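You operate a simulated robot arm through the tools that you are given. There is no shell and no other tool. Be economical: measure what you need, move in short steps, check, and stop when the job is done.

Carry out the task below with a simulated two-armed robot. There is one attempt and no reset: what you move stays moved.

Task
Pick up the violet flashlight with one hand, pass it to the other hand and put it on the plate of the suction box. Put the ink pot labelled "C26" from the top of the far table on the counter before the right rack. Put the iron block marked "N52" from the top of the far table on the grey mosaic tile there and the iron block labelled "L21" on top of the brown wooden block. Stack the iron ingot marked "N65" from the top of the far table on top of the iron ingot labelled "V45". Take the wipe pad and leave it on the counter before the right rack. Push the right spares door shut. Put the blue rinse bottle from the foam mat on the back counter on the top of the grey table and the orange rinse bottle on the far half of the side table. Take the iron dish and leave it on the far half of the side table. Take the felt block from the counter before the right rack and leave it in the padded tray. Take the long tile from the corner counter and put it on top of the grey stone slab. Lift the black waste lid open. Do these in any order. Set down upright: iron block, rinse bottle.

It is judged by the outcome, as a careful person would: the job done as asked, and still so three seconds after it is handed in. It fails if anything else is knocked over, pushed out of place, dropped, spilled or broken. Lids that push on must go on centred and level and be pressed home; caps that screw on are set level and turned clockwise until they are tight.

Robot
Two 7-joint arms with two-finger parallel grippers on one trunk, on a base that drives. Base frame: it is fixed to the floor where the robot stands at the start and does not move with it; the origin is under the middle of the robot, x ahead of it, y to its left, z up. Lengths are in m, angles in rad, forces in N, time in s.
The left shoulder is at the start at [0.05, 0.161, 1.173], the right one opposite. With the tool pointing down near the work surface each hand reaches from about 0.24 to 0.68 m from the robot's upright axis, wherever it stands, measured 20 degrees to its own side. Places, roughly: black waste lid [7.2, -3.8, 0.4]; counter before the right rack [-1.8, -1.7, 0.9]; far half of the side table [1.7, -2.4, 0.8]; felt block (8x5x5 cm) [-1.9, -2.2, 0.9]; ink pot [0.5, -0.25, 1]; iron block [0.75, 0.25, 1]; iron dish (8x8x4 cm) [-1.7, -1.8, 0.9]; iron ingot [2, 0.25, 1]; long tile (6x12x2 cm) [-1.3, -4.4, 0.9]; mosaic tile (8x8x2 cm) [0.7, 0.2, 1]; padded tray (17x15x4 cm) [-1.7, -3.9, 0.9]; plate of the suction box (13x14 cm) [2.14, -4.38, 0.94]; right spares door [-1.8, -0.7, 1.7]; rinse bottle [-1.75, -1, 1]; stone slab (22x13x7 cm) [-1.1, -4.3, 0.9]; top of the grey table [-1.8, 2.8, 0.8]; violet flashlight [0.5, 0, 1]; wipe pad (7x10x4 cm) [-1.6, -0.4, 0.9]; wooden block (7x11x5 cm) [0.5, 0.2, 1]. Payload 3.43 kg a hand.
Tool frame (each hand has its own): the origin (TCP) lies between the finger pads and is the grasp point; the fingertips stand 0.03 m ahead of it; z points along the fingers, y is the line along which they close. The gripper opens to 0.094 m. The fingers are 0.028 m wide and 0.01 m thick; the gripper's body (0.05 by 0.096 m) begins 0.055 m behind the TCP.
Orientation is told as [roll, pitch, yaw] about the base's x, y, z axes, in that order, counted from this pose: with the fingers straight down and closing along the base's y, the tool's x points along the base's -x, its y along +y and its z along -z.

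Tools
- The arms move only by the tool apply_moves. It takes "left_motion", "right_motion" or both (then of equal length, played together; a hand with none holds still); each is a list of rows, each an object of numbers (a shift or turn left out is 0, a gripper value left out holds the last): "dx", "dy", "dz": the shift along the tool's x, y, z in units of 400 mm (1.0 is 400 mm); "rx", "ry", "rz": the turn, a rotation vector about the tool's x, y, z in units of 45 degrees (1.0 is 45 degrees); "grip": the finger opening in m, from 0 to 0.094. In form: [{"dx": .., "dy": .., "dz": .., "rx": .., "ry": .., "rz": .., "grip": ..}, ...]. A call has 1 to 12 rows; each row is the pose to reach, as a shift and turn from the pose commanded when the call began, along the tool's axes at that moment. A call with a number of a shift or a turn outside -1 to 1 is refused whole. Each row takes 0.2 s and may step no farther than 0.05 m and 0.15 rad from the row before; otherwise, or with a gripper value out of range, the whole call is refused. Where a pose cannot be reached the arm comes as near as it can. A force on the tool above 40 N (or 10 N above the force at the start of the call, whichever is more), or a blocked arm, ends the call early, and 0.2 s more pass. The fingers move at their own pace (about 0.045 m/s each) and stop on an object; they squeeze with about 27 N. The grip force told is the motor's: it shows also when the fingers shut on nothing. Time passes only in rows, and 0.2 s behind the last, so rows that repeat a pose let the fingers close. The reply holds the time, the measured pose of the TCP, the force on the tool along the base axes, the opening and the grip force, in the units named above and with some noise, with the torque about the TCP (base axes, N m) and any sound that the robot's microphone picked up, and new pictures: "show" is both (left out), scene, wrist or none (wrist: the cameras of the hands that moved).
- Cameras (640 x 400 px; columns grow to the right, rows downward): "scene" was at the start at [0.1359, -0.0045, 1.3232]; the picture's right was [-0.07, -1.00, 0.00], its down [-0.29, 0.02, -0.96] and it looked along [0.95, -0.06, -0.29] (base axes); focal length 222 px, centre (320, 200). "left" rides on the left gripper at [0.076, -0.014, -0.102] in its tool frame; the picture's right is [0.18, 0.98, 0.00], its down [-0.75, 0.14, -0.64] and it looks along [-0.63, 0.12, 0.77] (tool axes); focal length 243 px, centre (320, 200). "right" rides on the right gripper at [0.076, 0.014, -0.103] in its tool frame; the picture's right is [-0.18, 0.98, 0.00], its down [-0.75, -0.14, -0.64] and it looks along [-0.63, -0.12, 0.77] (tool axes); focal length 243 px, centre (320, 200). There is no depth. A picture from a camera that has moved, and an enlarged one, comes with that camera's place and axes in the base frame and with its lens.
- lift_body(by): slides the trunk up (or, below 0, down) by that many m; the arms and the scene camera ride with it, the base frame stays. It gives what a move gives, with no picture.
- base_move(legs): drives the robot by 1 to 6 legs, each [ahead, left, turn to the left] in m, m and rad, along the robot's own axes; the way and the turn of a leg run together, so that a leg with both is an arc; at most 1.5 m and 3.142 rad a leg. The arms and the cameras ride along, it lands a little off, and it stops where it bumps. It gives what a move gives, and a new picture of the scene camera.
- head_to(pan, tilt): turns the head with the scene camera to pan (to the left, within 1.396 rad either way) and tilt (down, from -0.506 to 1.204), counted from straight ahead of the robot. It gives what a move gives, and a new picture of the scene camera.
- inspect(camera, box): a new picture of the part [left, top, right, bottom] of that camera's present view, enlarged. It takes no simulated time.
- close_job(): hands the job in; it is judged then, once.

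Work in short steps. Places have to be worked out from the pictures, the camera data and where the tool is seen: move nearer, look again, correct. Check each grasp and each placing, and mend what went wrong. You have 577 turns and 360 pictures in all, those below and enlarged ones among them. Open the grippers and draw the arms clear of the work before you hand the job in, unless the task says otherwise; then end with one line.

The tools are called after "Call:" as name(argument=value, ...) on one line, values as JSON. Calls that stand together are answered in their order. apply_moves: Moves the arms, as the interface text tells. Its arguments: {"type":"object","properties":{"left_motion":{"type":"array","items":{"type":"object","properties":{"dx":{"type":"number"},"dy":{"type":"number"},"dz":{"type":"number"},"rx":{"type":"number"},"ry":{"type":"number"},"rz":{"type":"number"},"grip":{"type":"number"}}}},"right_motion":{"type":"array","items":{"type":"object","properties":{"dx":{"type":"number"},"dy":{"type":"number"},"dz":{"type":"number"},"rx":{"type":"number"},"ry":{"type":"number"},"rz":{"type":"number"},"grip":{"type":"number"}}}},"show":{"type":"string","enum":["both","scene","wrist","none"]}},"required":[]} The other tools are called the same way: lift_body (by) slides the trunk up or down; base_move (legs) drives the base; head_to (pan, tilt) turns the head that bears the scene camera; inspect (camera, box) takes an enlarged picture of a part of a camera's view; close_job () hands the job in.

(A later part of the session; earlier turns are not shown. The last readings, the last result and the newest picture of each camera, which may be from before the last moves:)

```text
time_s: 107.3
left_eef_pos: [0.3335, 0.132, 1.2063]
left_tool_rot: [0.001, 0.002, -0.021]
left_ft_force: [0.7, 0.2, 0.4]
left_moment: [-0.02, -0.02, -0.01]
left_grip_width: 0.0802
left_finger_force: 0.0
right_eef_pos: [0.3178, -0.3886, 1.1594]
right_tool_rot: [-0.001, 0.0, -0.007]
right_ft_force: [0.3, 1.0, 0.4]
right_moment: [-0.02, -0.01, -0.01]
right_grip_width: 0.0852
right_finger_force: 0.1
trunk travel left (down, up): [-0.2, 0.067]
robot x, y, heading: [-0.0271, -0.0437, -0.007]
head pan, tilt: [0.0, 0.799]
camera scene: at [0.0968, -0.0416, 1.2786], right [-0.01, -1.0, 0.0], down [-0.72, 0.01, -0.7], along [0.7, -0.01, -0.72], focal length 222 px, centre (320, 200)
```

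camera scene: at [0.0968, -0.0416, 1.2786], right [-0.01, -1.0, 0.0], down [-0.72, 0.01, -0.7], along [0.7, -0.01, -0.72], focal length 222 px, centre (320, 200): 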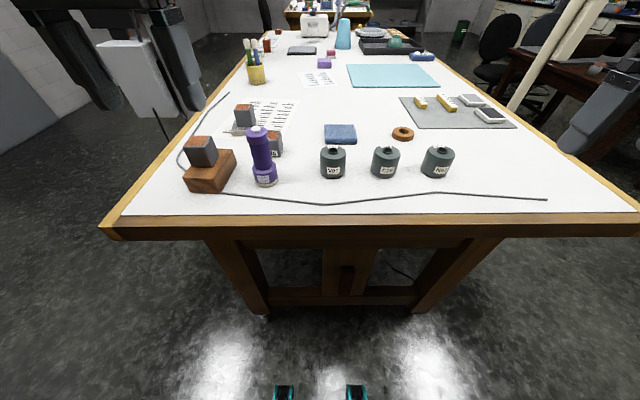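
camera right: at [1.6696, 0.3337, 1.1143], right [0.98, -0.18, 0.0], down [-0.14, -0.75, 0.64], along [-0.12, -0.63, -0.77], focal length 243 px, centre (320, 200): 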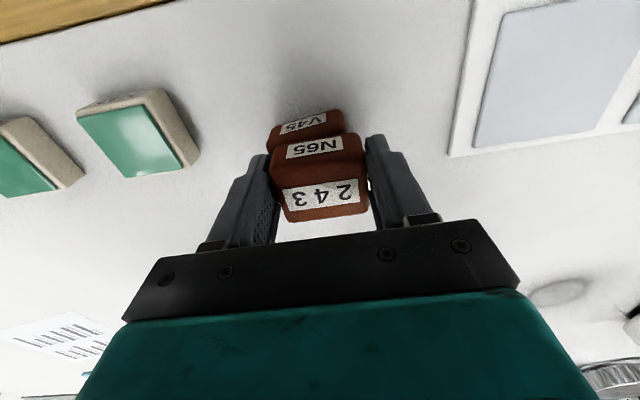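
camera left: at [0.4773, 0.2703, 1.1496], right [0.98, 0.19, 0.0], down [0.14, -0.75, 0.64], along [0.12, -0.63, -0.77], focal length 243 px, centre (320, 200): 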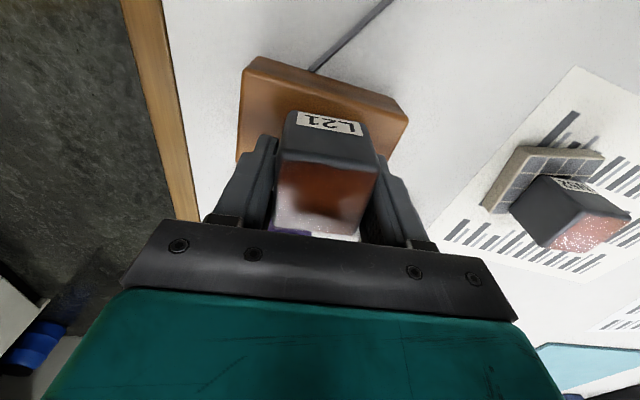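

I zoom on the flashlight and pots for localisation.

Call:
inspect(camera="scene", box=[170, 110, 330, 210])

Call:
inspect(camera="scene", box=[310, 110, 470, 210])

Call:
inspect(camera="left", box=[0, 0, 640, 400])

```text
4.00 times, centred on (250, 160) of scene
camera zoom: at [0.0968, -0.0416, 1.2786], right [-0.01, -1.0, 0.0], down [-0.72, 0.01, -0.7], along [0.7, -0.01, -0.72], focal length 887 px, centre (600, 360)
```

zoom: 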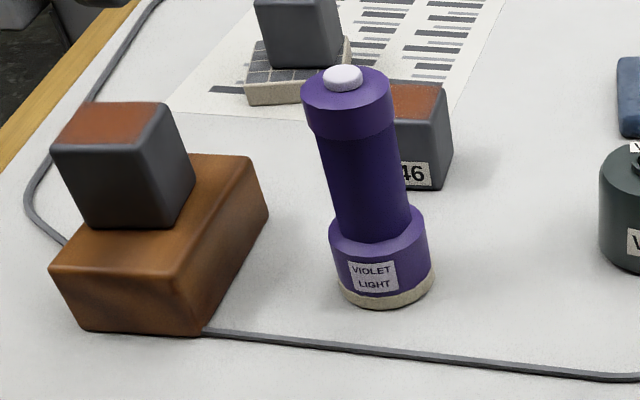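

```text
4.00 times, centred on (390, 160) of scene
camera zoom: at [0.0968, -0.0416, 1.2786], right [-0.01, -1.0, 0.0], down [-0.72, 0.01, -0.7], along [0.7, -0.01, -0.72], focal length 887 px, centre (40, 360)
```

zoom: 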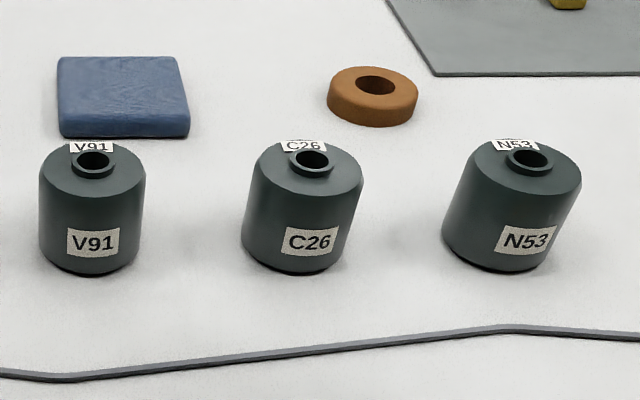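

```text
1.00 times, centred on (320, 200) of left
camera zoom: at [0.2583, 0.118, 1.3089], right [-0.16, 0.99, 0.0], down [0.76, 0.12, 0.64], along [0.63, 0.11, -0.77], focal length 243 px, centre (320, 200)
```

zoom: 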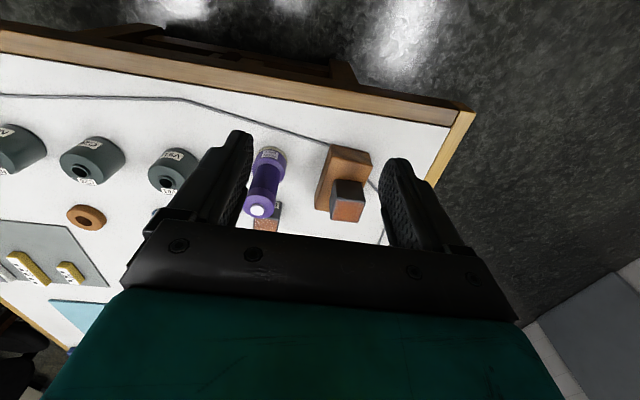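

Flashlight: base at (0.480, 0.076), shaft z 0.995–1.05, cap to 1.07. Plan: right hand grasps the shaft with a 60° forward-tilted tool, left takes the cap from above. I shift the base left 0.1 m so the flashlight is central.

Call:
base_move(legs=[[-0.03, 0.1, 0.007]])

Call:
apply_moves(left_motion=[{"dy": 0.05, "dz": -0.04}, {"dy": 0.1, "dz": -0.08}, {"dy": 0.12, "dz": -0.1}, {"dy": 0.12, "dz": -0.1}, {"dy": 0.12, "dz": -0.1}, {"dy": 0.12, "dz": -0.1}, {"dy": 0.12, "dz": -0.1}], right_motion=[{"ry": -0.15, "dy": 0.1}, {"ry": -0.3, "dy": 0.2, "dz": 0.0}, {"ry": -0.45, "dy": 0.3}, {"ry": -0.6, "dy": 0.4}, {"ry": -0.75, "dy": 0.5}, {"ry": -0.9, "dy": 0.6}, {"ry": -1.0, "dy": 0.65}])

```text
time_s: 108.5
left_eef_pos: [0.304, 0.2342, 1.2065]
left_tool_rot: [0.0, 0.001, -0.015]
left_ft_force: [-0.4, -0.3, -0.6]
left_moment: [-0.03, -0.06, 0.03]
left_grip_width: 0.08
left_finger_force: 0.1
right_eef_pos: [0.2908, -0.287, 1.1607]
right_tool_rot: [-0.003, -0.001, -0.001]
right_ft_force: [-0.5, 0.6, -0.8]
right_moment: [-0.03, 0.01, -0.01]
right_grip_width: 0.085
right_finger_force: 0.1
trunk travel left (down, up): [-0.2, 0.067]
robot x, y, heading: [-0.0509, 0.0609, -0.003]
head pan, tilt: [0.0, 0.799]
camera scene: at [0.0673, 0.06, 1.2786], right [0.0, -1.0, 0.0], down [-0.72, 0.0, -0.7], along [0.7, 0.0, -0.72], focal length 222 px, centre (320, 200)
```

scene: 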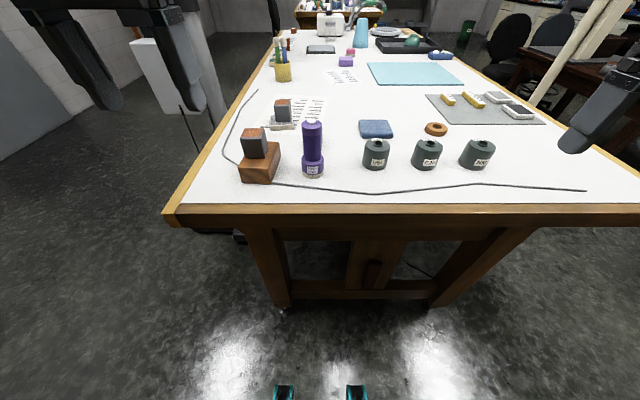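

```text
time_s: 110.1
left_eef_pos: [0.3047, 0.2823, 1.2469]
left_tool_rot: [0.0, 0.001, -0.014]
left_ft_force: [1.1, -1.0, -0.4]
left_moment: [-0.02, -0.01, -0.04]
left_grip_width: 0.0798
left_finger_force: 0.0
right_eef_pos: [0.2898, -0.0261, 1.159]
right_tool_rot: [-0.001, -0.788, -0.002]
right_ft_force: [-0.5, 0.9, 0.5]
right_moment: [0.0, -0.01, 0.02]
right_grip_width: 0.0849
right_finger_force: 0.1
trunk travel left (down, up): [-0.2, 0.067]
robot x, y, heading: [-0.0555, 0.0585, -0.004]
head pan, tilt: [0.0, 0.799]
camera scene: at [0.0675, 0.0594, 1.2785], right [0.0, -1.0, 0.0], down [-0.72, 0.0, -0.7], along [0.7, 0.0, -0.72], focal length 222 px, centre (320, 200)
camera right: at [0.1646, -0.0103, 1.1784], right [0.13, 0.98, 0.13], down [0.08, -0.14, 0.99], along [0.99, -0.12, -0.09], focal length 243 px, centre (320, 200)
camera left: at [0.2287, 0.2688, 1.3486], right [-0.17, 0.99, 0.0], down [0.76, 0.13, 0.64], along [0.63, 0.11, -0.77], focal length 243 px, centre (320, 200)
```

scene: 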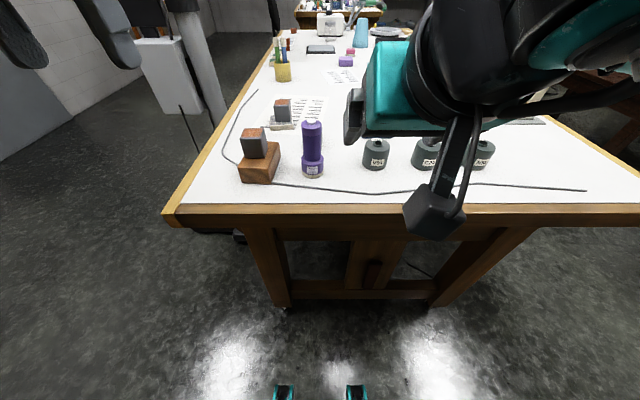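
right: 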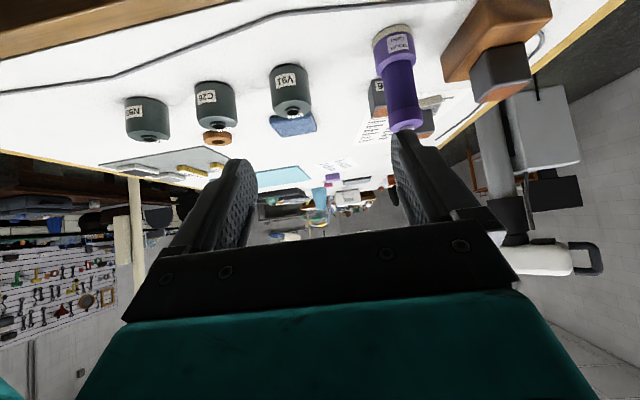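
left: 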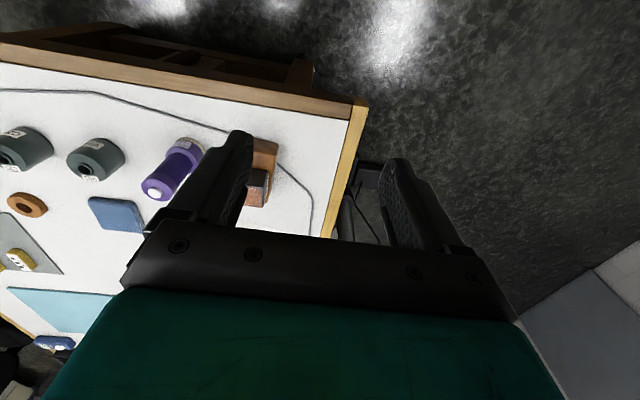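

The arm takes the tilted pose. I add 15° tilt and move to the pre-grasp 0.12 m behind the flashlight.

Call:
apply_moves(right_motion=[{"dx": -0.002, "dy": 0.065, "dz": 0.07, "ry": -0.1}, {"dx": -0.004, "dy": 0.13, "dz": 0.15, "ry": -0.2}, {"dx": -0.006, "dy": 0.195, "dz": 0.22, "ry": -0.3}, {"dx": -0.008, "dy": 0.255, "dz": 0.295, "ry": -0.333}, {"dx": -0.008, "dy": 0.255, "dz": 0.295, "ry": -0.333}])

```text
time_s: 111.3
left_eef_pos: [0.3047, 0.2821, 1.2464]
left_tool_rot: [0.002, 0.002, -0.014]
left_ft_force: [0.2, -0.3, 0.3]
left_moment: [-0.01, 0.05, -0.01]
left_grip_width: 0.0802
left_finger_force: 0.1
right_eef_pos: [0.3769, 0.0735, 1.0778]
right_tool_rot: [-0.001, -1.049, -0.002]
right_ft_force: [-0.3, -0.1, 0.5]
right_moment: [0.02, 0.0, 0.03]
right_grip_width: 0.0849
right_finger_force: 0.0
trunk travel left (down, up): [-0.2, 0.067]
robot x, y, heading: [-0.057, 0.0586, -0.001]
head pan, tilt: [0.0, 0.799]
camera scene: at [0.0674, 0.0589, 1.2786], right [0.0, -1.0, 0.0], down [-0.72, 0.0, -0.7], along [0.7, 0.0, -0.72], focal length 222 px, centre (320, 200)
camera right: at [0.2504, 0.0891, 1.0629], right [0.09, 0.98, 0.16], down [-0.18, -0.14, 0.97], along [0.98, -0.12, 0.16], focal length 243 px, centre (320, 200)
```

scene: 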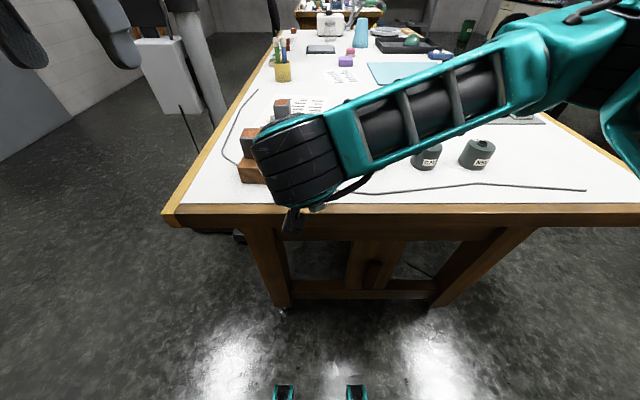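
right: 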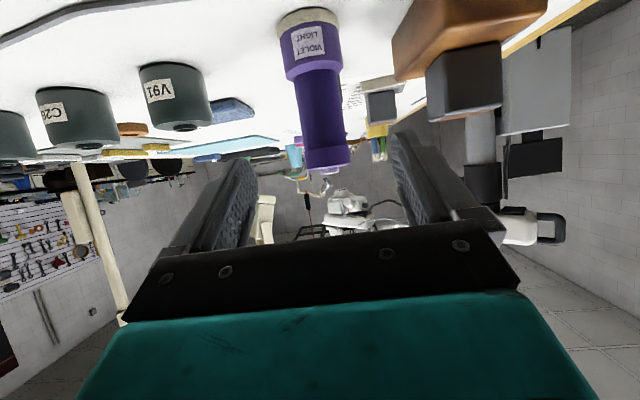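

The shaft is straight ahead of the fingers. I advance 0.12 m and close.

Call:
apply_moves(right_motion=[{"dy": 0.007, "dz": 0.08}, {"dy": 0.007, "dz": 0.16}, {"dy": 0.007, "dz": 0.24}, {"dy": 0.007, "dz": 0.3}, {"dy": 0.007, "dz": 0.3, "grip": 0.02}, {"dy": 0.007, "dz": 0.3, "grip": 0.02}, {"dy": 0.007, "dz": 0.3, "grip": 0.02}, {"dy": 0.007, "dz": 0.3, "grip": 0.02}, {"dy": 0.007, "dz": 0.3, "grip": 0.02}], show="wrist")

```text
time_s: 113.3
left_eef_pos: [0.3044, 0.2818, 1.2452]
left_tool_rot: [0.003, 0.002, -0.013]
left_ft_force: [0.5, 0.6, 0.3]
left_moment: [0.01, 0.01, -0.03]
left_grip_width: 0.08
left_finger_force: 0.0
right_eef_pos: [0.481, 0.0772, 1.017]
right_tool_rot: [-0.002, -1.048, 0.0]
right_ft_force: [0.8, 0.2, -0.4]
right_moment: [-0.01, -0.03, 0.01]
right_grip_width: 0.0432
right_finger_force: 27.0
trunk travel left (down, up): [-0.2, 0.067]
robot x, y, heading: [-0.0524, 0.0571, -0.005]
head pan, tilt: [0.0, 0.799]
camera right: at [0.3551, 0.0919, 1.0027], right [0.09, 0.98, 0.16], down [-0.18, -0.14, 0.97], along [0.98, -0.12, 0.16], focal length 243 px, centre (320, 200)
```

right: 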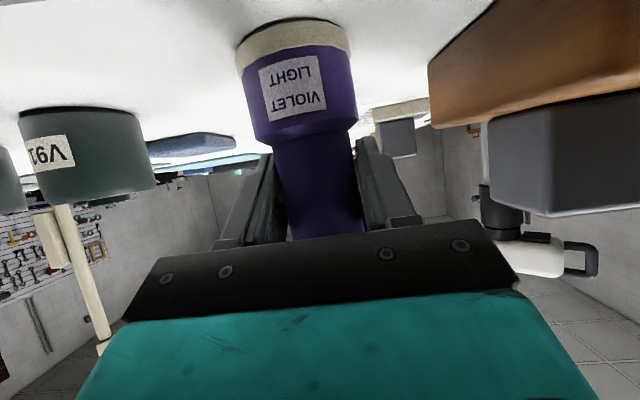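

Gripped. I lift it 0.16 m straight up.

Call:
apply_moves(right_motion=[{"dx": -0.08, "dz": -0.046}, {"dx": -0.17, "dz": -0.098}, {"dx": -0.26, "dz": -0.15}, {"dx": -0.346, "dz": -0.2}, {"dx": -0.346, "dz": -0.2}])

```text
time_s: 114.5
left_eef_pos: [0.3056, 0.2826, 1.2459]
left_tool_rot: [0.002, 0.002, -0.014]
left_ft_force: [0.0, 0.2, 0.2]
left_moment: [-0.01, 0.0, 0.03]
left_grip_width: 0.0801
left_finger_force: 0.0
right_eef_pos: [0.482, 0.0768, 1.1782]
right_tool_rot: [-0.002, -1.046, 0.002]
right_ft_force: [0.6, 0.3, -0.7]
right_moment: [0.02, 0.01, 0.02]
right_grip_width: 0.0428
right_finger_force: 26.7
trunk travel left (down, up): [-0.2, 0.067]
robot x, y, heading: [-0.0557, 0.0591, 0.001]
head pan, tilt: [0.0, 0.799]
camera scene: at [0.0679, 0.0591, 1.2785], right [0.0, -1.0, 0.0], down [-0.72, 0.0, -0.7], along [0.7, 0.0, -0.72], focal length 222 px, centre (320, 200)
camera right: at [0.3553, 0.093, 1.163], right [0.09, 0.98, 0.16], down [-0.18, -0.14, 0.97], along [0.98, -0.12, 0.16], focal length 243 px, centre (320, 200)
```

scene: 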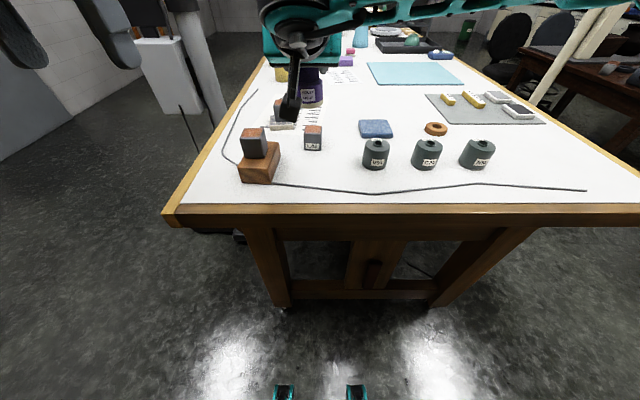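
right: 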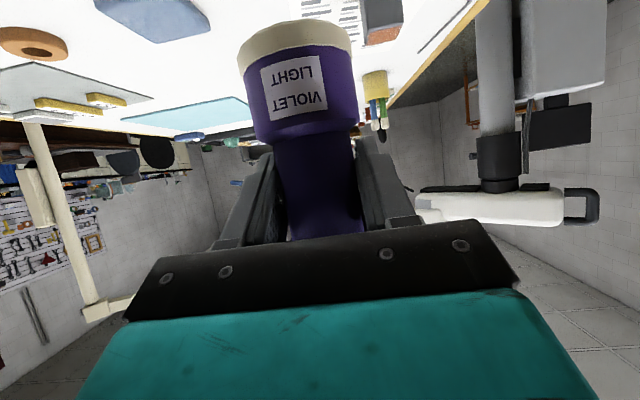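

Flashlight held. I bring the left hand up, forward and over the cap.

Call:
apply_moves(left_motion=[{"dz": -0.1}, {"dz": -0.2}, {"dz": -0.29}, {"dz": -0.29, "dx": -0.115}, {"dz": -0.29, "dx": -0.23}, {"dz": -0.29, "dx": -0.345}, {"dz": -0.29, "dx": -0.458}, {"dz": -0.29, "dx": -0.458, "dy": -0.1}, {"dz": -0.29, "dx": -0.458, "dy": -0.21}, {"dz": -0.29, "dx": -0.458, "dy": -0.32}, {"dz": -0.29, "dx": -0.458, "dy": -0.42}, {"dz": -0.29, "dx": -0.458, "dy": -0.508, "rz": -0.018}])

```text
time_s: 117.1
left_eef_pos: [0.4419, 0.0919, 1.3257]
left_tool_rot: [0.003, -0.001, -0.003]
left_ft_force: [0.5, -0.3, -0.5]
left_moment: [0.03, -0.05, 0.0]
left_grip_width: 0.0801
left_finger_force: 0.1
left hand out of reach, approached as far as the arm can: row 6, 7, 8, 9, 10, 11, 12
right_eef_pos: [0.4826, 0.0755, 1.1765]
right_tool_rot: [0.004, -1.049, -0.005]
right_ft_force: [0.5, -0.9, -1.2]
right_moment: [0.0, 0.0, 0.04]
right_grip_width: 0.0428
right_finger_force: 26.4
trunk travel left (down, up): [-0.2, 0.067]
robot x, y, heading: [-0.0555, 0.0557, -0.001]
head pan, tilt: [0.0, 0.799]
camera scene: at [0.0678, 0.0567, 1.2785], right [0.0, -1.0, 0.0], down [-0.72, 0.0, -0.7], along [0.7, 0.0, -0.72], focal length 222 px, centre (320, 200)
camera left: at [0.3673, 0.0765, 1.4283], right [-0.18, 0.98, 0.0], down [0.75, 0.14, 0.64], along [0.63, 0.12, -0.77], focal length 243 px, centre (320, 200)
```

scene: 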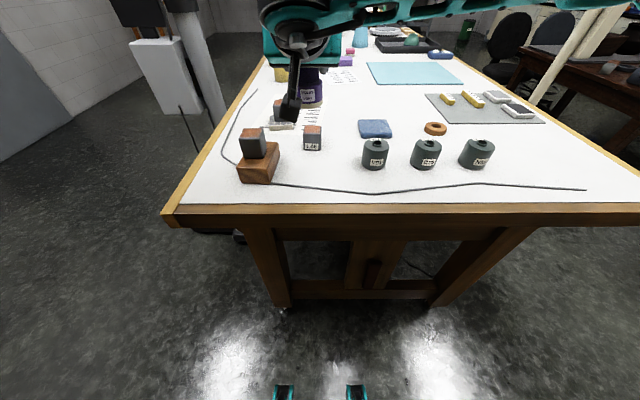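
left: 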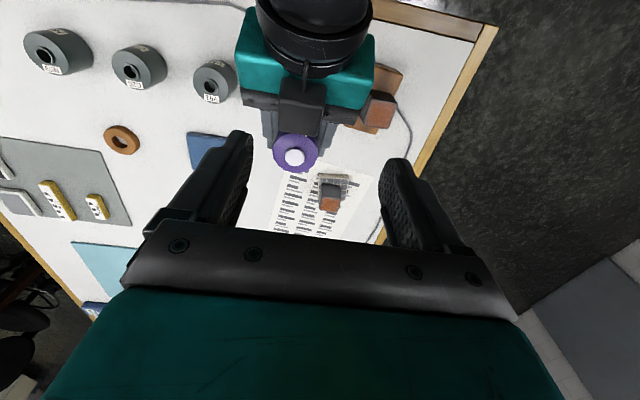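

The left arm cannot reach that high there; let me zoom on the handover area.

Call:
inspect(camera="left", box=[210, 0, 410, 200])

```text
2.00 times, centred on (310, 100) of left
camera zoom: at [0.3673, 0.0765, 1.4283], right [-0.18, 0.98, 0.0], down [0.75, 0.14, 0.64], along [0.63, 0.12, -0.77], focal length 485 px, centre (340, 400)
```

zoom: 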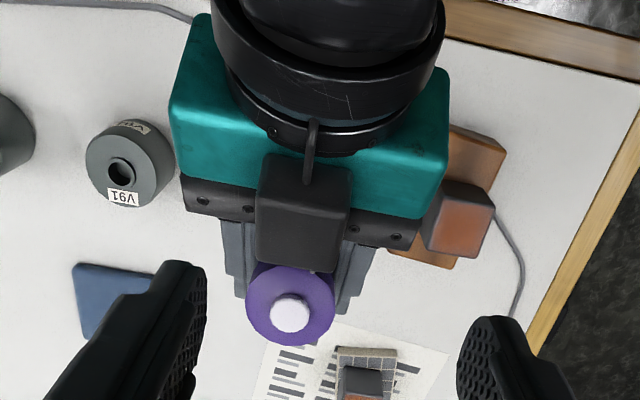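

There's a box on top of the right wrist to keep clear of. I lower and pull the right hand back (flashlight to x≈0.43, 5 cm lower) and pull the left back a bit.

Call:
apply_moves(right_motion=[{"dx": 0.119, "dz": 0.069}, {"dx": 0.18, "dz": -0.04}, {"dx": 0.18, "dz": -0.04}, {"dx": 0.18, "dz": -0.04}], left_motion=[{"dx": 0.0}, {"dx": 0.05}, {"dx": 0.1}, {"dx": 0.1}])

```text
refused: row 1 steps farther than a row can; nothing moved
```

Call:
apply_moves(right_motion=[{"dx": 0.08, "dz": 0.046}, {"dx": 0.119, "dz": 0.069}, {"dx": 0.15, "dz": 0.01}, {"dx": 0.18, "dz": -0.04}, {"dx": 0.18, "dz": -0.04}], left_motion=[{"dx": 0.0}, {"dx": 0.0}, {"dx": 0.05}, {"dx": 0.1}, {"dx": 0.1}])

Call:
inspect(camera="left", box=[210, 0, 410, 200])

```text
time_s: 118.3
left_eef_pos: [0.403, 0.0925, 1.3248]
left_tool_rot: [0.002, 0.001, 0.002]
left_ft_force: [0.5, 0.0, 0.1]
left_moment: [0.02, -0.01, -0.01]
left_grip_width: 0.08
left_finger_force: 0.0
right_eef_pos: [0.4311, 0.0772, 1.1233]
right_tool_rot: [-0.001, -1.047, -0.001]
right_ft_force: [0.3, 0.4, -1.8]
right_moment: [0.02, 0.0, 0.0]
right_grip_width: 0.0426
right_finger_force: 26.6
trunk travel left (down, up): [-0.2, 0.067]
robot x, y, heading: [-0.0568, 0.0584, -0.002]
head pan, tilt: [0.0, 0.799]
camera scene: at [0.0678, 0.059, 1.2785], right [0.0, -1.0, 0.0], down [-0.72, 0.0, -0.7], along [0.7, 0.0, -0.72], focal length 222 px, centre (320, 200)
camera right: at [0.3039, 0.0926, 1.1094], right [0.09, 0.98, 0.16], down [-0.18, -0.14, 0.97], along [0.98, -0.12, 0.16], focal length 243 px, centre (320, 200)
camera left: at [0.3264, 0.0788, 1.4284], right [-0.18, 0.98, 0.0], down [0.75, 0.14, 0.64], along [0.63, 0.12, -0.77], focal length 243 px, centre (320, 200)
```

scene: 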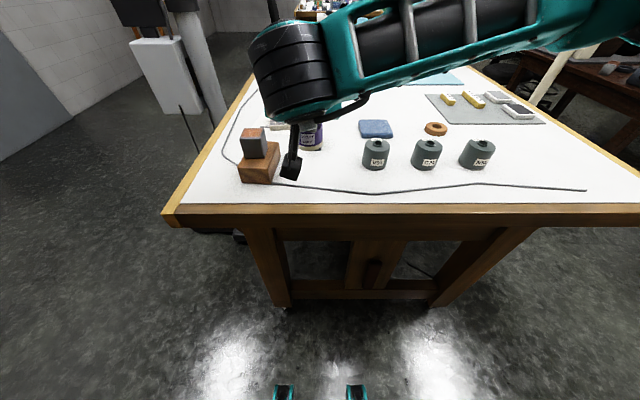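
right: 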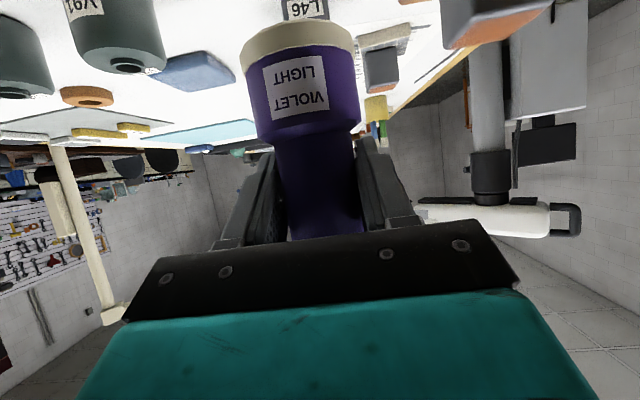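
left: 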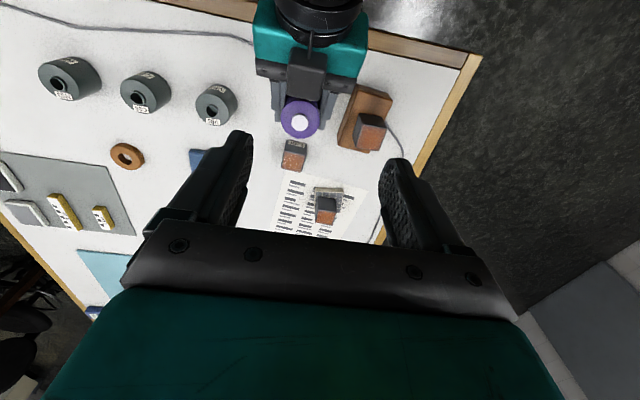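

```text
2.00 times, centred on (310, 100) of left
camera zoom: at [0.3264, 0.0788, 1.4284], right [-0.18, 0.98, 0.0], down [0.75, 0.14, 0.64], along [0.63, 0.12, -0.77], focal length 485 px, centre (340, 400)
```

zoom: 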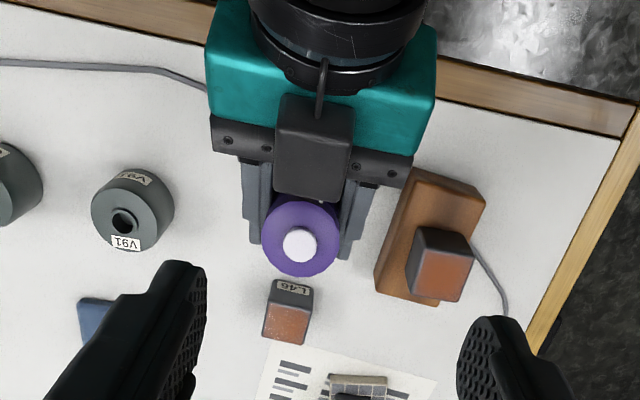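

Box top is low enough (about 6–7 cm above the right TCP, 3 cm behind the flashlight axis). I align the left hand over the cap and descend partway.

Call:
apply_moves(left_motion=[{"dx": -0.0725, "dy": -0.039}, {"dx": -0.0725, "dy": -0.039, "dz": 0.1}, {"dx": -0.0725, "dy": -0.039, "dz": 0.2}, {"dx": -0.0725, "dy": -0.039, "dz": 0.24}, {"dx": -0.0725, "dy": -0.039, "dz": 0.24}])

Call:
inspect(camera="left", box=[210, 50, 430, 250])

```text
time_s: 119.5
left_eef_pos: [0.4324, 0.0778, 1.2288]
left_tool_rot: [0.002, 0.001, 0.0]
left_ft_force: [-0.4, -0.3, 0.5]
left_moment: [0.01, -0.01, -0.01]
left_grip_width: 0.0798
left_finger_force: 0.1
right_eef_pos: [0.4308, 0.0773, 1.1242]
right_tool_rot: [-0.001, -1.047, 0.001]
right_ft_force: [-0.4, 0.2, -0.7]
right_moment: [0.01, -0.01, 0.0]
right_grip_width: 0.0424
right_finger_force: 26.9
trunk travel left (down, up): [-0.2, 0.067]
robot x, y, heading: [-0.058, 0.0556, -0.008]
head pan, tilt: [0.0, 0.799]
camera scene: at [0.0677, 0.059, 1.2785], right [0.0, -1.0, 0.0], down [-0.72, 0.0, -0.7], along [0.7, 0.0, -0.72], focal length 222 px, centre (320, 200)
camera left: at [0.3557, 0.0631, 1.3323], right [-0.18, 0.98, 0.0], down [0.75, 0.14, 0.64], along [0.63, 0.12, -0.77], focal length 243 px, centre (320, 200)
```

scene: 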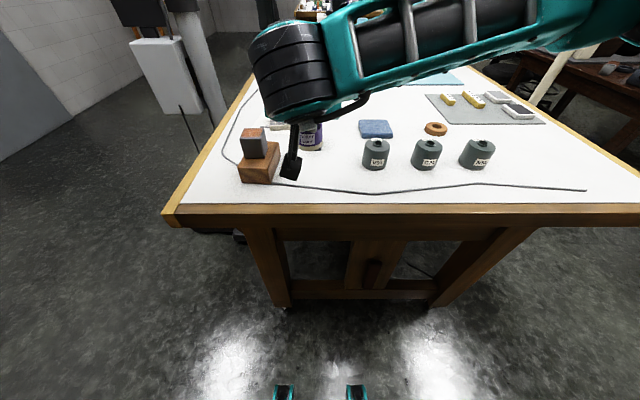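
left: 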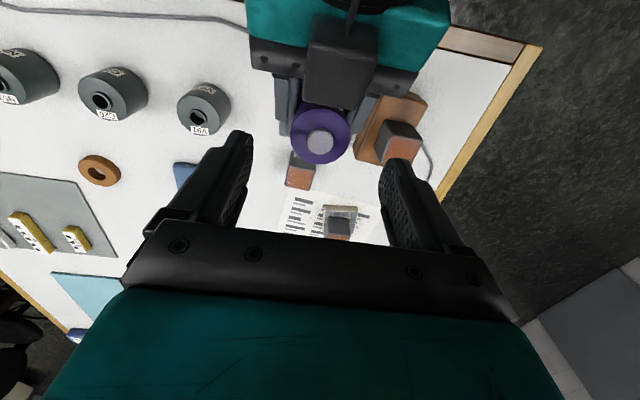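

```text
2.00 times, centred on (320, 150) of left
camera zoom: at [0.3557, 0.0631, 1.3323], right [-0.18, 0.98, 0.0], down [0.75, 0.14, 0.64], along [0.63, 0.12, -0.77], focal length 485 px, centre (320, 300)
```

zoom: 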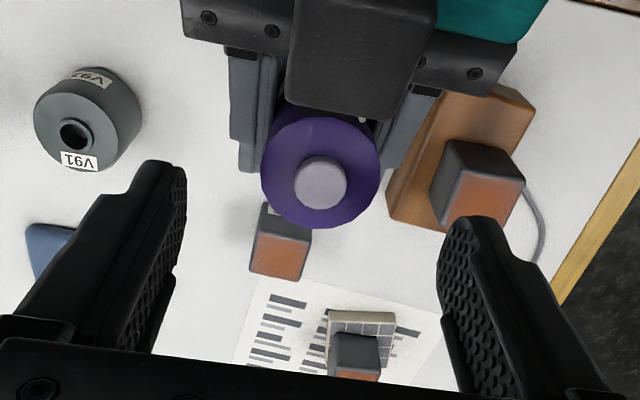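

Box front edge is ~4 cm behind the axis; there's room. I descend the last 4.5 cm slowly.

Call:
apply_moves(left_motion=[{"dz": 0.04}, {"dz": 0.075}, {"dz": 0.1}, {"dz": 0.112}], show="wrist")

```text
time_s: 120.5
left_eef_pos: [0.4321, 0.0788, 1.1845]
left_tool_rot: [0.003, 0.003, -0.002]
left_ft_force: [-0.4, 0.0, -1.0]
left_moment: [-0.01, 0.05, 0.01]
left_grip_width: 0.0801
left_finger_force: 0.1
right_eef_pos: [0.4307, 0.0775, 1.1238]
right_tool_rot: [-0.003, -1.048, 0.0]
right_ft_force: [0.5, 0.2, -2.3]
right_moment: [0.0, 0.0, -0.03]
right_grip_width: 0.0427
right_finger_force: 26.5
trunk travel left (down, up): [-0.2, 0.067]
robot x, y, heading: [-0.0606, 0.0547, -0.006]
head pan, tilt: [0.0, 0.799]
camera left: at [0.3556, 0.063, 1.2869], right [-0.18, 0.98, 0.0], down [0.75, 0.14, 0.64], along [0.63, 0.12, -0.77], focal length 243 px, centre (320, 200)
```

left: 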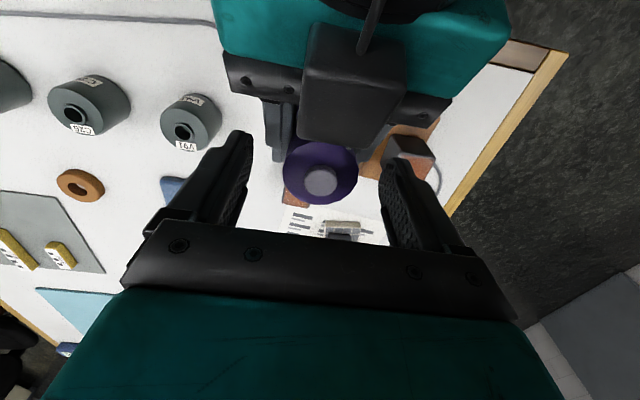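

The cap is centred between the fingers. I lower 5 mm and close the left gripper.

Call:
apply_moves(left_motion=[{"dz": 0.012}, {"dz": 0.012, "grip": 0.03}, {"dz": 0.012, "grip": 0.03}, {"dz": 0.012, "grip": 0.03}, {"dz": 0.012, "grip": 0.03}, {"dz": 0.012, "grip": 0.03}], show="wrist")

```text
time_s: 121.9
left_eef_pos: [0.4315, 0.0777, 1.1789]
left_tool_rot: [0.001, 0.002, -0.001]
left_ft_force: [-1.7, -2.7, 0.7]
left_moment: [-0.07, 0.08, -0.01]
left_grip_width: 0.0415
left_finger_force: 26.7
right_eef_pos: [0.4302, 0.0773, 1.1238]
right_tool_rot: [-0.001, -1.047, 0.0]
right_ft_force: [2.5, 2.1, -2.0]
right_moment: [-0.01, -0.01, 0.02]
right_grip_width: 0.0426
right_finger_force: 26.7
trunk travel left (down, up): [-0.2, 0.067]
robot x, y, heading: [-0.0536, 0.0584, -0.009]
head pan, tilt: [0.0, 0.799]
camera left: at [0.3552, 0.0629, 1.2826], right [-0.18, 0.98, 0.0], down [0.75, 0.14, 0.64], along [0.63, 0.12, -0.77], focal length 243 px, centre (320, 200)
```

left: 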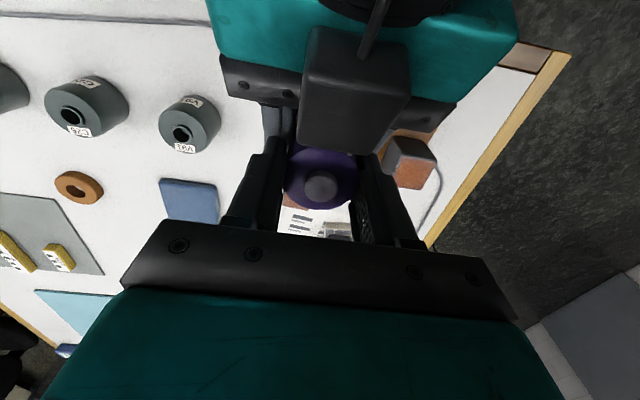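

Left holds the cap. I open the right hand and withdraw it backward along its axis.

Call:
apply_moves(right_motion=[{"grip": 0.085}, {"grip": 0.085}, {"grip": 0.085}, {"dz": -0.05}, {"dz": -0.12}, {"dz": -0.2}, {"dz": -0.28}])

```text
time_s: 123.5
left_eef_pos: [0.4303, 0.0782, 1.1801]
left_tool_rot: [0.001, 0.001, 0.0]
left_ft_force: [-0.2, 0.1, -0.7]
left_moment: [-0.03, 0.03, 0.01]
left_grip_width: 0.0415
left_finger_force: 27.1
right_eef_pos: [0.3341, 0.0778, 1.1796]
right_tool_rot: [0.0, -1.047, 0.001]
right_ft_force: [-0.2, 0.5, -0.5]
right_moment: [-0.01, 0.0, -0.01]
right_grip_width: 0.085
right_finger_force: 0.0
trunk travel left (down, up): [-0.2, 0.067]
robot x, y, heading: [-0.0559, 0.0593, -0.004]
head pan, tilt: [0.0, 0.799]
camera scene: at [0.0673, 0.0592, 1.2786], right [0.0, -1.0, 0.0], down [-0.72, 0.0, -0.7], along [0.7, 0.0, -0.72], focal length 222 px, centre (320, 200)
camera right: at [0.2071, 0.0927, 1.1657], right [0.09, 0.98, 0.16], down [-0.18, -0.14, 0.97], along [0.98, -0.12, 0.16], focal length 243 px, centre (320, 200)
```

scene: 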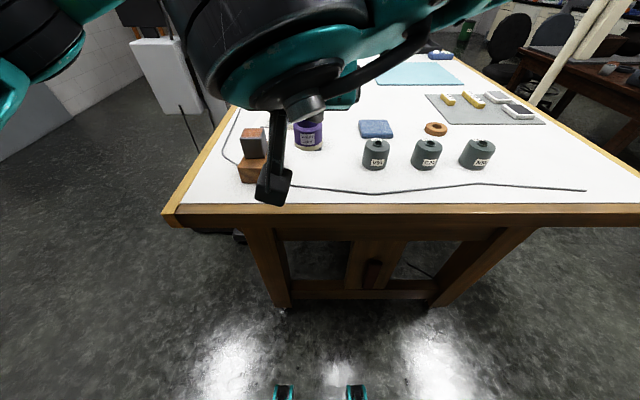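
right: 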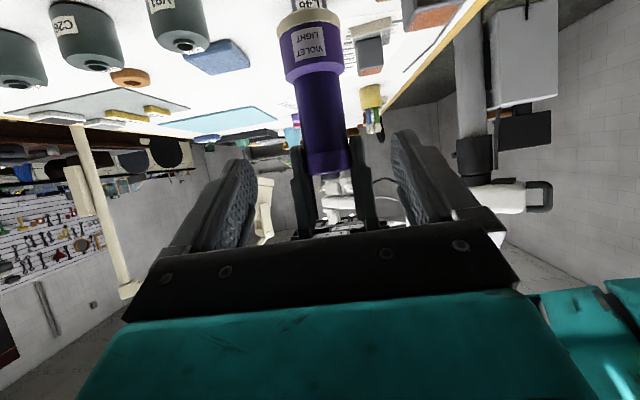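

Handover done. Now the right hand moves away sideways and turns back down toward ink pot C26.

Call:
apply_moves(right_motion=[{"dy": -0.1}, {"dy": -0.2, "ry": 0.1}, {"dy": -0.3, "ry": 0.28}, {"dy": -0.4, "ry": 0.46}, {"dy": -0.5, "ry": 0.64}, {"dy": -0.6, "ry": 0.82}, {"dy": -0.67, "ry": 1.0}], show="none")

Call:
apply_moves(right_motion=[{"ry": 0.17}, {"ry": 0.333, "dx": -0.1}, {"ry": 0.333, "dx": -0.2}, {"ry": 0.333, "dx": -0.3}, {"ry": 0.333, "dx": -0.34}])

```text
time_s: 125.1
left_eef_pos: [0.432, 0.078, 1.1782]
left_tool_rot: [0.001, 0.003, 0.0]
left_ft_force: [-0.3, 0.3, -0.3]
left_moment: [0.02, 0.03, -0.03]
left_grip_width: 0.0415
left_finger_force: 26.7
right_eef_pos: [0.3344, -0.1901, 1.1802]
right_tool_rot: [0.0, -0.26, -0.001]
right_ft_force: [-0.1, 0.1, -0.3]
right_moment: [0.01, -0.01, 0.01]
right_grip_width: 0.0852
right_finger_force: 0.1
trunk travel left (down, up): [-0.2, 0.067]
robot x, y, heading: [-0.0589, 0.0589, -0.0]
head pan, tilt: [0.0, 0.799]
```

```text
time_s: 126.3
left_eef_pos: [0.431, 0.0778, 1.1783]
left_tool_rot: [0.001, 0.002, -0.001]
left_ft_force: [-0.4, 1.1, 0.1]
left_moment: [0.0, 0.0, 0.02]
left_grip_width: 0.0416
left_finger_force: 27.1
right_eef_pos: [0.4659, -0.1908, 1.2145]
right_tool_rot: [-0.001, 0.002, 0.0]
right_ft_force: [-0.2, -0.3, -0.1]
right_moment: [0.03, -0.03, 0.01]
right_grip_width: 0.0849
right_finger_force: 0.0
trunk travel left (down, up): [-0.2, 0.067]
robot x, y, heading: [-0.058, 0.0554, -0.007]
head pan, tilt: [0.0, 0.799]
camera scene: at [0.0677, 0.0591, 1.2785], right [0.0, -1.0, 0.0], down [-0.72, 0.0, -0.7], along [0.7, 0.0, -0.72], focal length 222 px, centre (320, 200)
camera right: at [0.3892, -0.1749, 1.3176], right [0.18, 0.98, 0.0], down [0.75, -0.14, 0.64], along [0.63, -0.12, -0.77], focal length 243 px, centre (320, 200)
```

scene: 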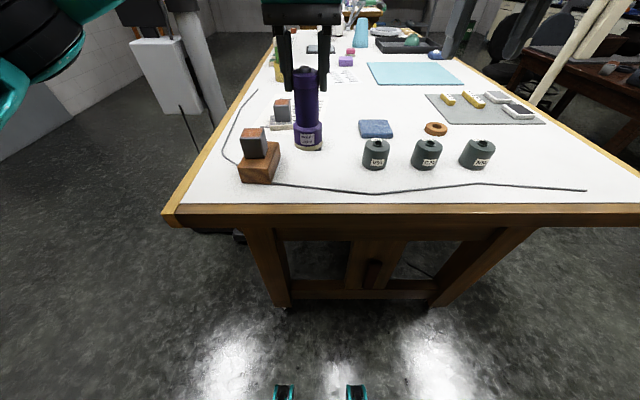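
right: 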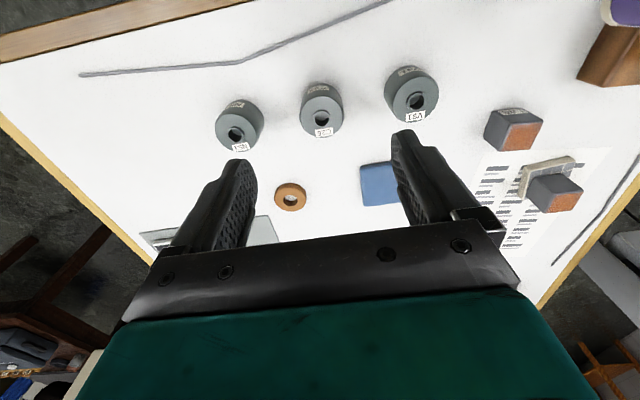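

C26 is at ≈(0.505, −0.197). I align, lower partway and check.

Call:
apply_moves(right_motion=[{"dx": -0.0975, "dy": -0.016}, {"dx": -0.0975, "dy": -0.016, "dz": 0.1}, {"dx": -0.0975, "dy": -0.016, "dz": 0.2}, {"dx": -0.0975, "dy": -0.016, "dz": 0.3}, {"dx": -0.0975, "dy": -0.016, "dz": 0.38}], show="wrist")

```text
time_s: 127.5
left_eef_pos: [0.4315, 0.0782, 1.1807]
left_tool_rot: [0.002, 0.001, 0.001]
left_ft_force: [0.5, -0.4, 0.0]
left_moment: [-0.02, -0.02, -0.01]
left_grip_width: 0.0416
left_finger_force: 26.9
right_eef_pos: [0.5057, -0.1977, 1.0621]
right_tool_rot: [-0.001, 0.0, -0.001]
right_ft_force: [-0.8, -0.1, -0.4]
right_moment: [0.04, 0.0, 0.03]
right_grip_width: 0.0849
right_finger_force: 0.1
trunk travel left (down, up): [-0.2, 0.067]
robot x, y, heading: [-0.0553, 0.0566, -0.002]
head pan, tilt: [0.0, 0.799]
camera right: at [0.4295, -0.1821, 1.1645], right [0.19, 0.98, 0.0], down [0.75, -0.14, 0.64], along [0.63, -0.12, -0.77], focal length 243 px, centre (320, 200)
```

right: 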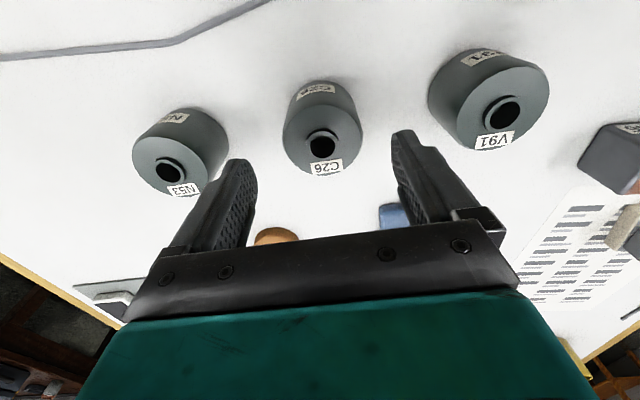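

Centred. Descend and grip the pot.

Call:
apply_moves(right_motion=[{"dz": 0.08}, {"dz": 0.15}, {"dz": 0.188}, {"dz": 0.188, "grip": 0.04}, {"dz": 0.188, "grip": 0.04}, {"dz": 0.188, "grip": 0.04}, {"dz": 0.188, "grip": 0.04}, {"dz": 0.09, "grip": 0.04}, {"dz": 0.0}, {"dz": -0.1}, {"dz": -0.2}, {"dz": -0.3}])

```text
time_s: 130.1
left_eef_pos: [0.4315, 0.0784, 1.1782]
left_tool_rot: [0.001, 0.002, -0.001]
left_ft_force: [0.0, 0.6, 0.9]
left_moment: [0.02, -0.02, -0.03]
left_grip_width: 0.0412
left_finger_force: 26.8
right_eef_pos: [0.505, -0.1964, 1.1832]
right_tool_rot: [-0.002, 0.0, 0.0]
right_ft_force: [-0.3, -0.6, -1.0]
right_moment: [-0.02, 0.02, -0.01]
right_grip_width: 0.0616
right_finger_force: 26.9
trunk travel left (down, up): [-0.2, 0.067]
robot x, y, heading: [-0.055, 0.0607, -0.005]
head pan, tilt: [0.0, 0.799]
camera scene: at [0.0674, 0.0595, 1.2785], right [0.0, -1.0, 0.0], down [-0.72, 0.0, -0.7], along [0.7, 0.0, -0.72], focal length 222 px, centre (320, 200)
camera right: at [0.4288, -0.1809, 1.2857], right [0.19, 0.98, 0.0], down [0.75, -0.14, 0.64], along [0.63, -0.12, -0.77], focal length 243 px, centre (320, 200)
```

scene: 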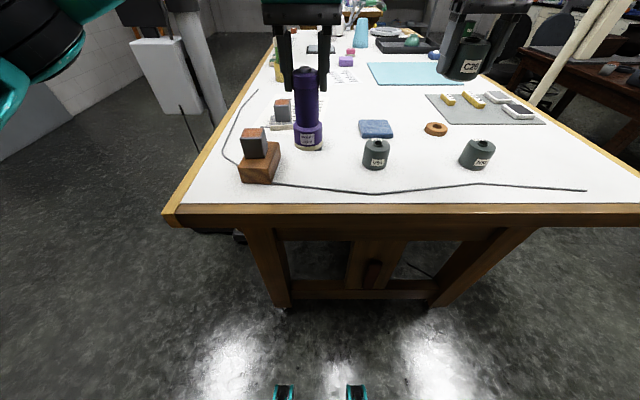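
right: 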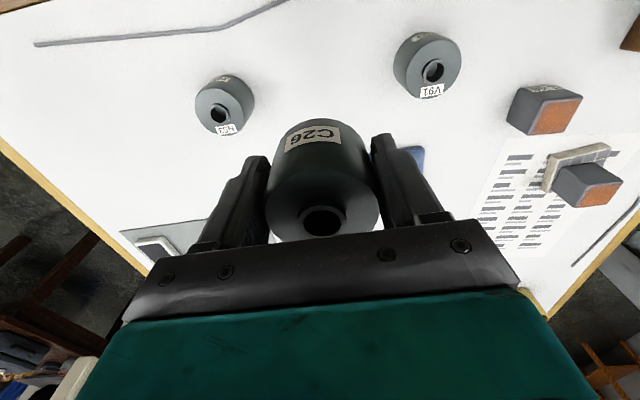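

Both are held. I retract the arms nearer to the body, back off and turn right to view the back counter.

Call:
apply_moves(left_motion=[{"dx": 0.08, "dz": -0.04}, {"dx": 0.16, "dz": -0.08}, {"dx": 0.24, "dz": -0.08}, {"dx": 0.28, "dy": 0.08, "dz": -0.08}, {"dx": 0.28, "dy": 0.16, "dz": -0.08}], right_motion=[{"dx": 0.1, "dz": -0.02}, {"dx": 0.2, "dz": -0.04}, {"dx": 0.3, "dz": -0.06}, {"dx": 0.4, "dz": -0.06}, {"dx": 0.44, "dz": -0.06}], show="none")

Call:
base_move(legs=[[-0.35, 0, 0], [0, 0, -2.2]])

Call:
head_to(pan=0, tilt=0.35)

```text
time_s: 131.3
left_eef_pos: [0.3194, 0.1422, 1.2106]
left_tool_rot: [0.001, 0.001, 0.001]
left_ft_force: [-0.9, 0.1, -1.2]
left_moment: [-0.02, 0.06, -0.02]
left_grip_width: 0.0415
left_finger_force: 26.6
right_eef_pos: [0.3287, -0.1951, 1.2076]
right_tool_rot: [-0.002, -0.001, -0.001]
right_ft_force: [-0.4, 0.7, -0.6]
right_moment: [0.01, -0.02, 0.02]
right_grip_width: 0.0615
right_finger_force: 26.9
trunk travel left (down, up): [-0.2, 0.067]
robot x, y, heading: [-0.0544, 0.0565, -0.004]
head pan, tilt: [0.0, 0.799]
```

```text
time_s: 138.8
left_eef_pos: [-0.5609, -0.2919, 1.2106]
left_tool_rot: [0.002, 0.002, -2.21]
left_ft_force: [0.2, -1.3, -2.1]
left_moment: [0.01, -0.02, 0.01]
left_grip_width: 0.0412
left_finger_force: 27.1
right_eef_pos: [-0.8391, -0.1004, 1.2069]
right_tool_rot: [-0.001, 0.002, -2.212]
right_ft_force: [0.1, 0.4, -2.1]
right_moment: [0.0, 0.05, -0.03]
right_grip_width: 0.0617
right_finger_force: 27.1
trunk travel left (down, up): [-0.2, 0.067]
robot x, y, heading: [-0.4037, 0.058, -2.212]
head pan, tilt: [0.0, 0.799]
camera scene: at [-0.4752, -0.0358, 1.2785], right [-0.8, 0.6, 0.0], down [0.43, 0.57, -0.7], along [-0.42, -0.56, -0.72], focal length 222 px, centre (320, 200)
```

scene: 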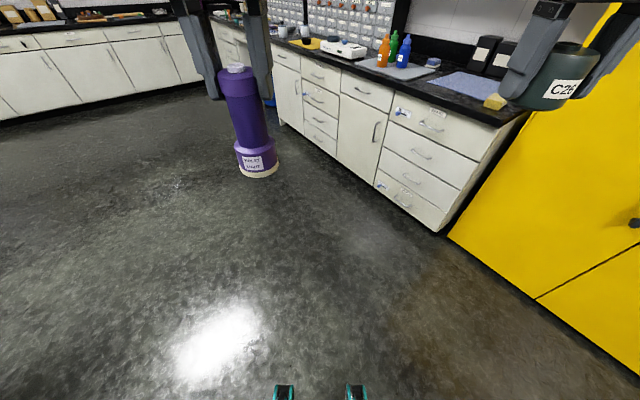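

```text
time_s: 139.7
left_eef_pos: [-0.5617, -0.2914, 1.211]
left_tool_rot: [0.002, 0.002, -2.211]
left_ft_force: [0.8, -0.4, -2.2]
left_moment: [0.02, 0.01, -0.02]
left_grip_width: 0.0412
left_finger_force: 27.3
right_eef_pos: [-0.8382, -0.0986, 1.2064]
right_tool_rot: [-0.002, 0.001, -2.212]
right_ft_force: [0.6, -0.1, -2.0]
right_moment: [0.03, -0.01, -0.02]
right_grip_width: 0.0615
right_finger_force: 27.0
trunk travel left (down, up): [-0.2, 0.067]
robot x, y, heading: [-0.4073, 0.0579, -2.209]
head pan, tilt: [0.0, 0.351]
camera scene: at [-0.4826, -0.0458, 1.3181], right [-0.8, 0.6, 0.0], down [0.21, 0.28, -0.94], along [-0.56, -0.75, -0.34], focal length 222 px, centre (320, 200)
```

scene: 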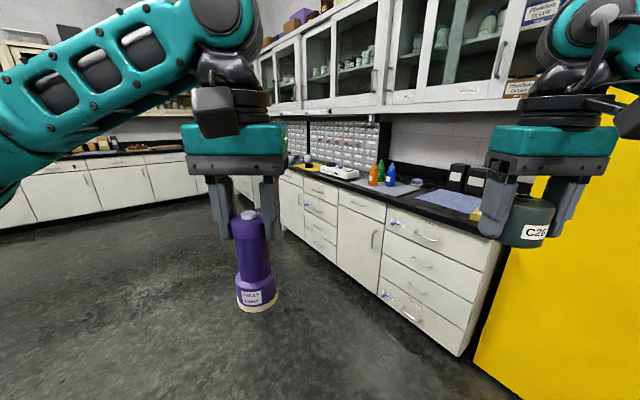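

I see the bottles (orange, green, blue) on the mat and the counter. I drive to about (−1.0, −1.65) and face the counter (−x).

Call:
base_move(legs=[[0, 0, 0.31], [1.4, 0, 0], [0.4, 0, 0], [0, 0, -1.24]])

Call:
head_to(pan=0, tilt=0.5)

```text
time_s: 152.8
left_eef_pos: [-1.3736, -1.7253, 1.2124]
left_tool_rot: [0.001, 0.002, -3.137]
left_ft_force: [0.3, -0.1, -1.0]
left_moment: [0.01, -0.01, -0.02]
left_grip_width: 0.0418
left_finger_force: 27.9
right_eef_pos: [-1.3856, -1.388, 1.2083]
right_tool_rot: [0.0, -0.001, -3.139]
right_ft_force: [0.4, 0.2, -0.9]
right_moment: [0.02, 0.0, -0.02]
right_grip_width: 0.0615
right_finger_force: 27.4
trunk travel left (down, up): [-0.2, 0.067]
robot x, y, heading: [-1.0001, -1.6423, -3.139]
head pan, tilt: [0.0, 0.351]
camera scene: at [-1.1288, -1.6388, 1.3181], right [0.0, 1.0, 0.0], down [0.34, 0.0, -0.94], along [-0.94, 0.0, -0.34], focal length 222 px, centre (320, 200)
```

scene: 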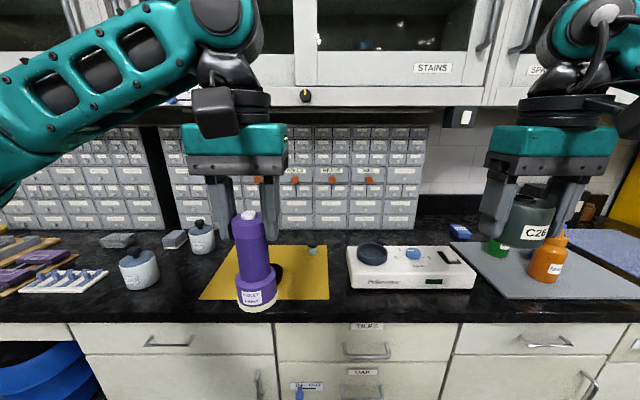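

```text
time_s: 153.5
left_eef_pos: [-1.3737, -1.726, 1.2108]
left_tool_rot: [0.001, 0.0, -3.136]
left_ft_force: [-0.1, 0.4, -2.1]
left_moment: [0.0, -0.01, -0.04]
left_grip_width: 0.0414
left_finger_force: 27.1
right_eef_pos: [-1.3848, -1.3875, 1.2076]
right_tool_rot: [0.0, 0.001, -3.14]
right_ft_force: [0.3, 1.4, -1.2]
right_moment: [0.03, -0.01, -0.01]
right_grip_width: 0.0613
right_finger_force: 26.7
trunk travel left (down, up): [-0.2, 0.067]
robot x, y, heading: [-0.9945, -1.6419, -3.142]
head pan, tilt: [0.0, 0.499]
camera scene: at [-1.1267, -1.6389, 1.3045], right [0.0, 1.0, 0.0], down [0.48, 0.0, -0.88], along [-0.88, 0.0, -0.48], focal length 222 px, centre (320, 200)
```

scene: 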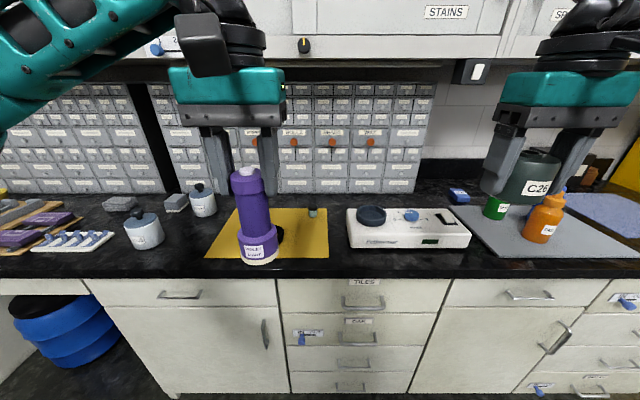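

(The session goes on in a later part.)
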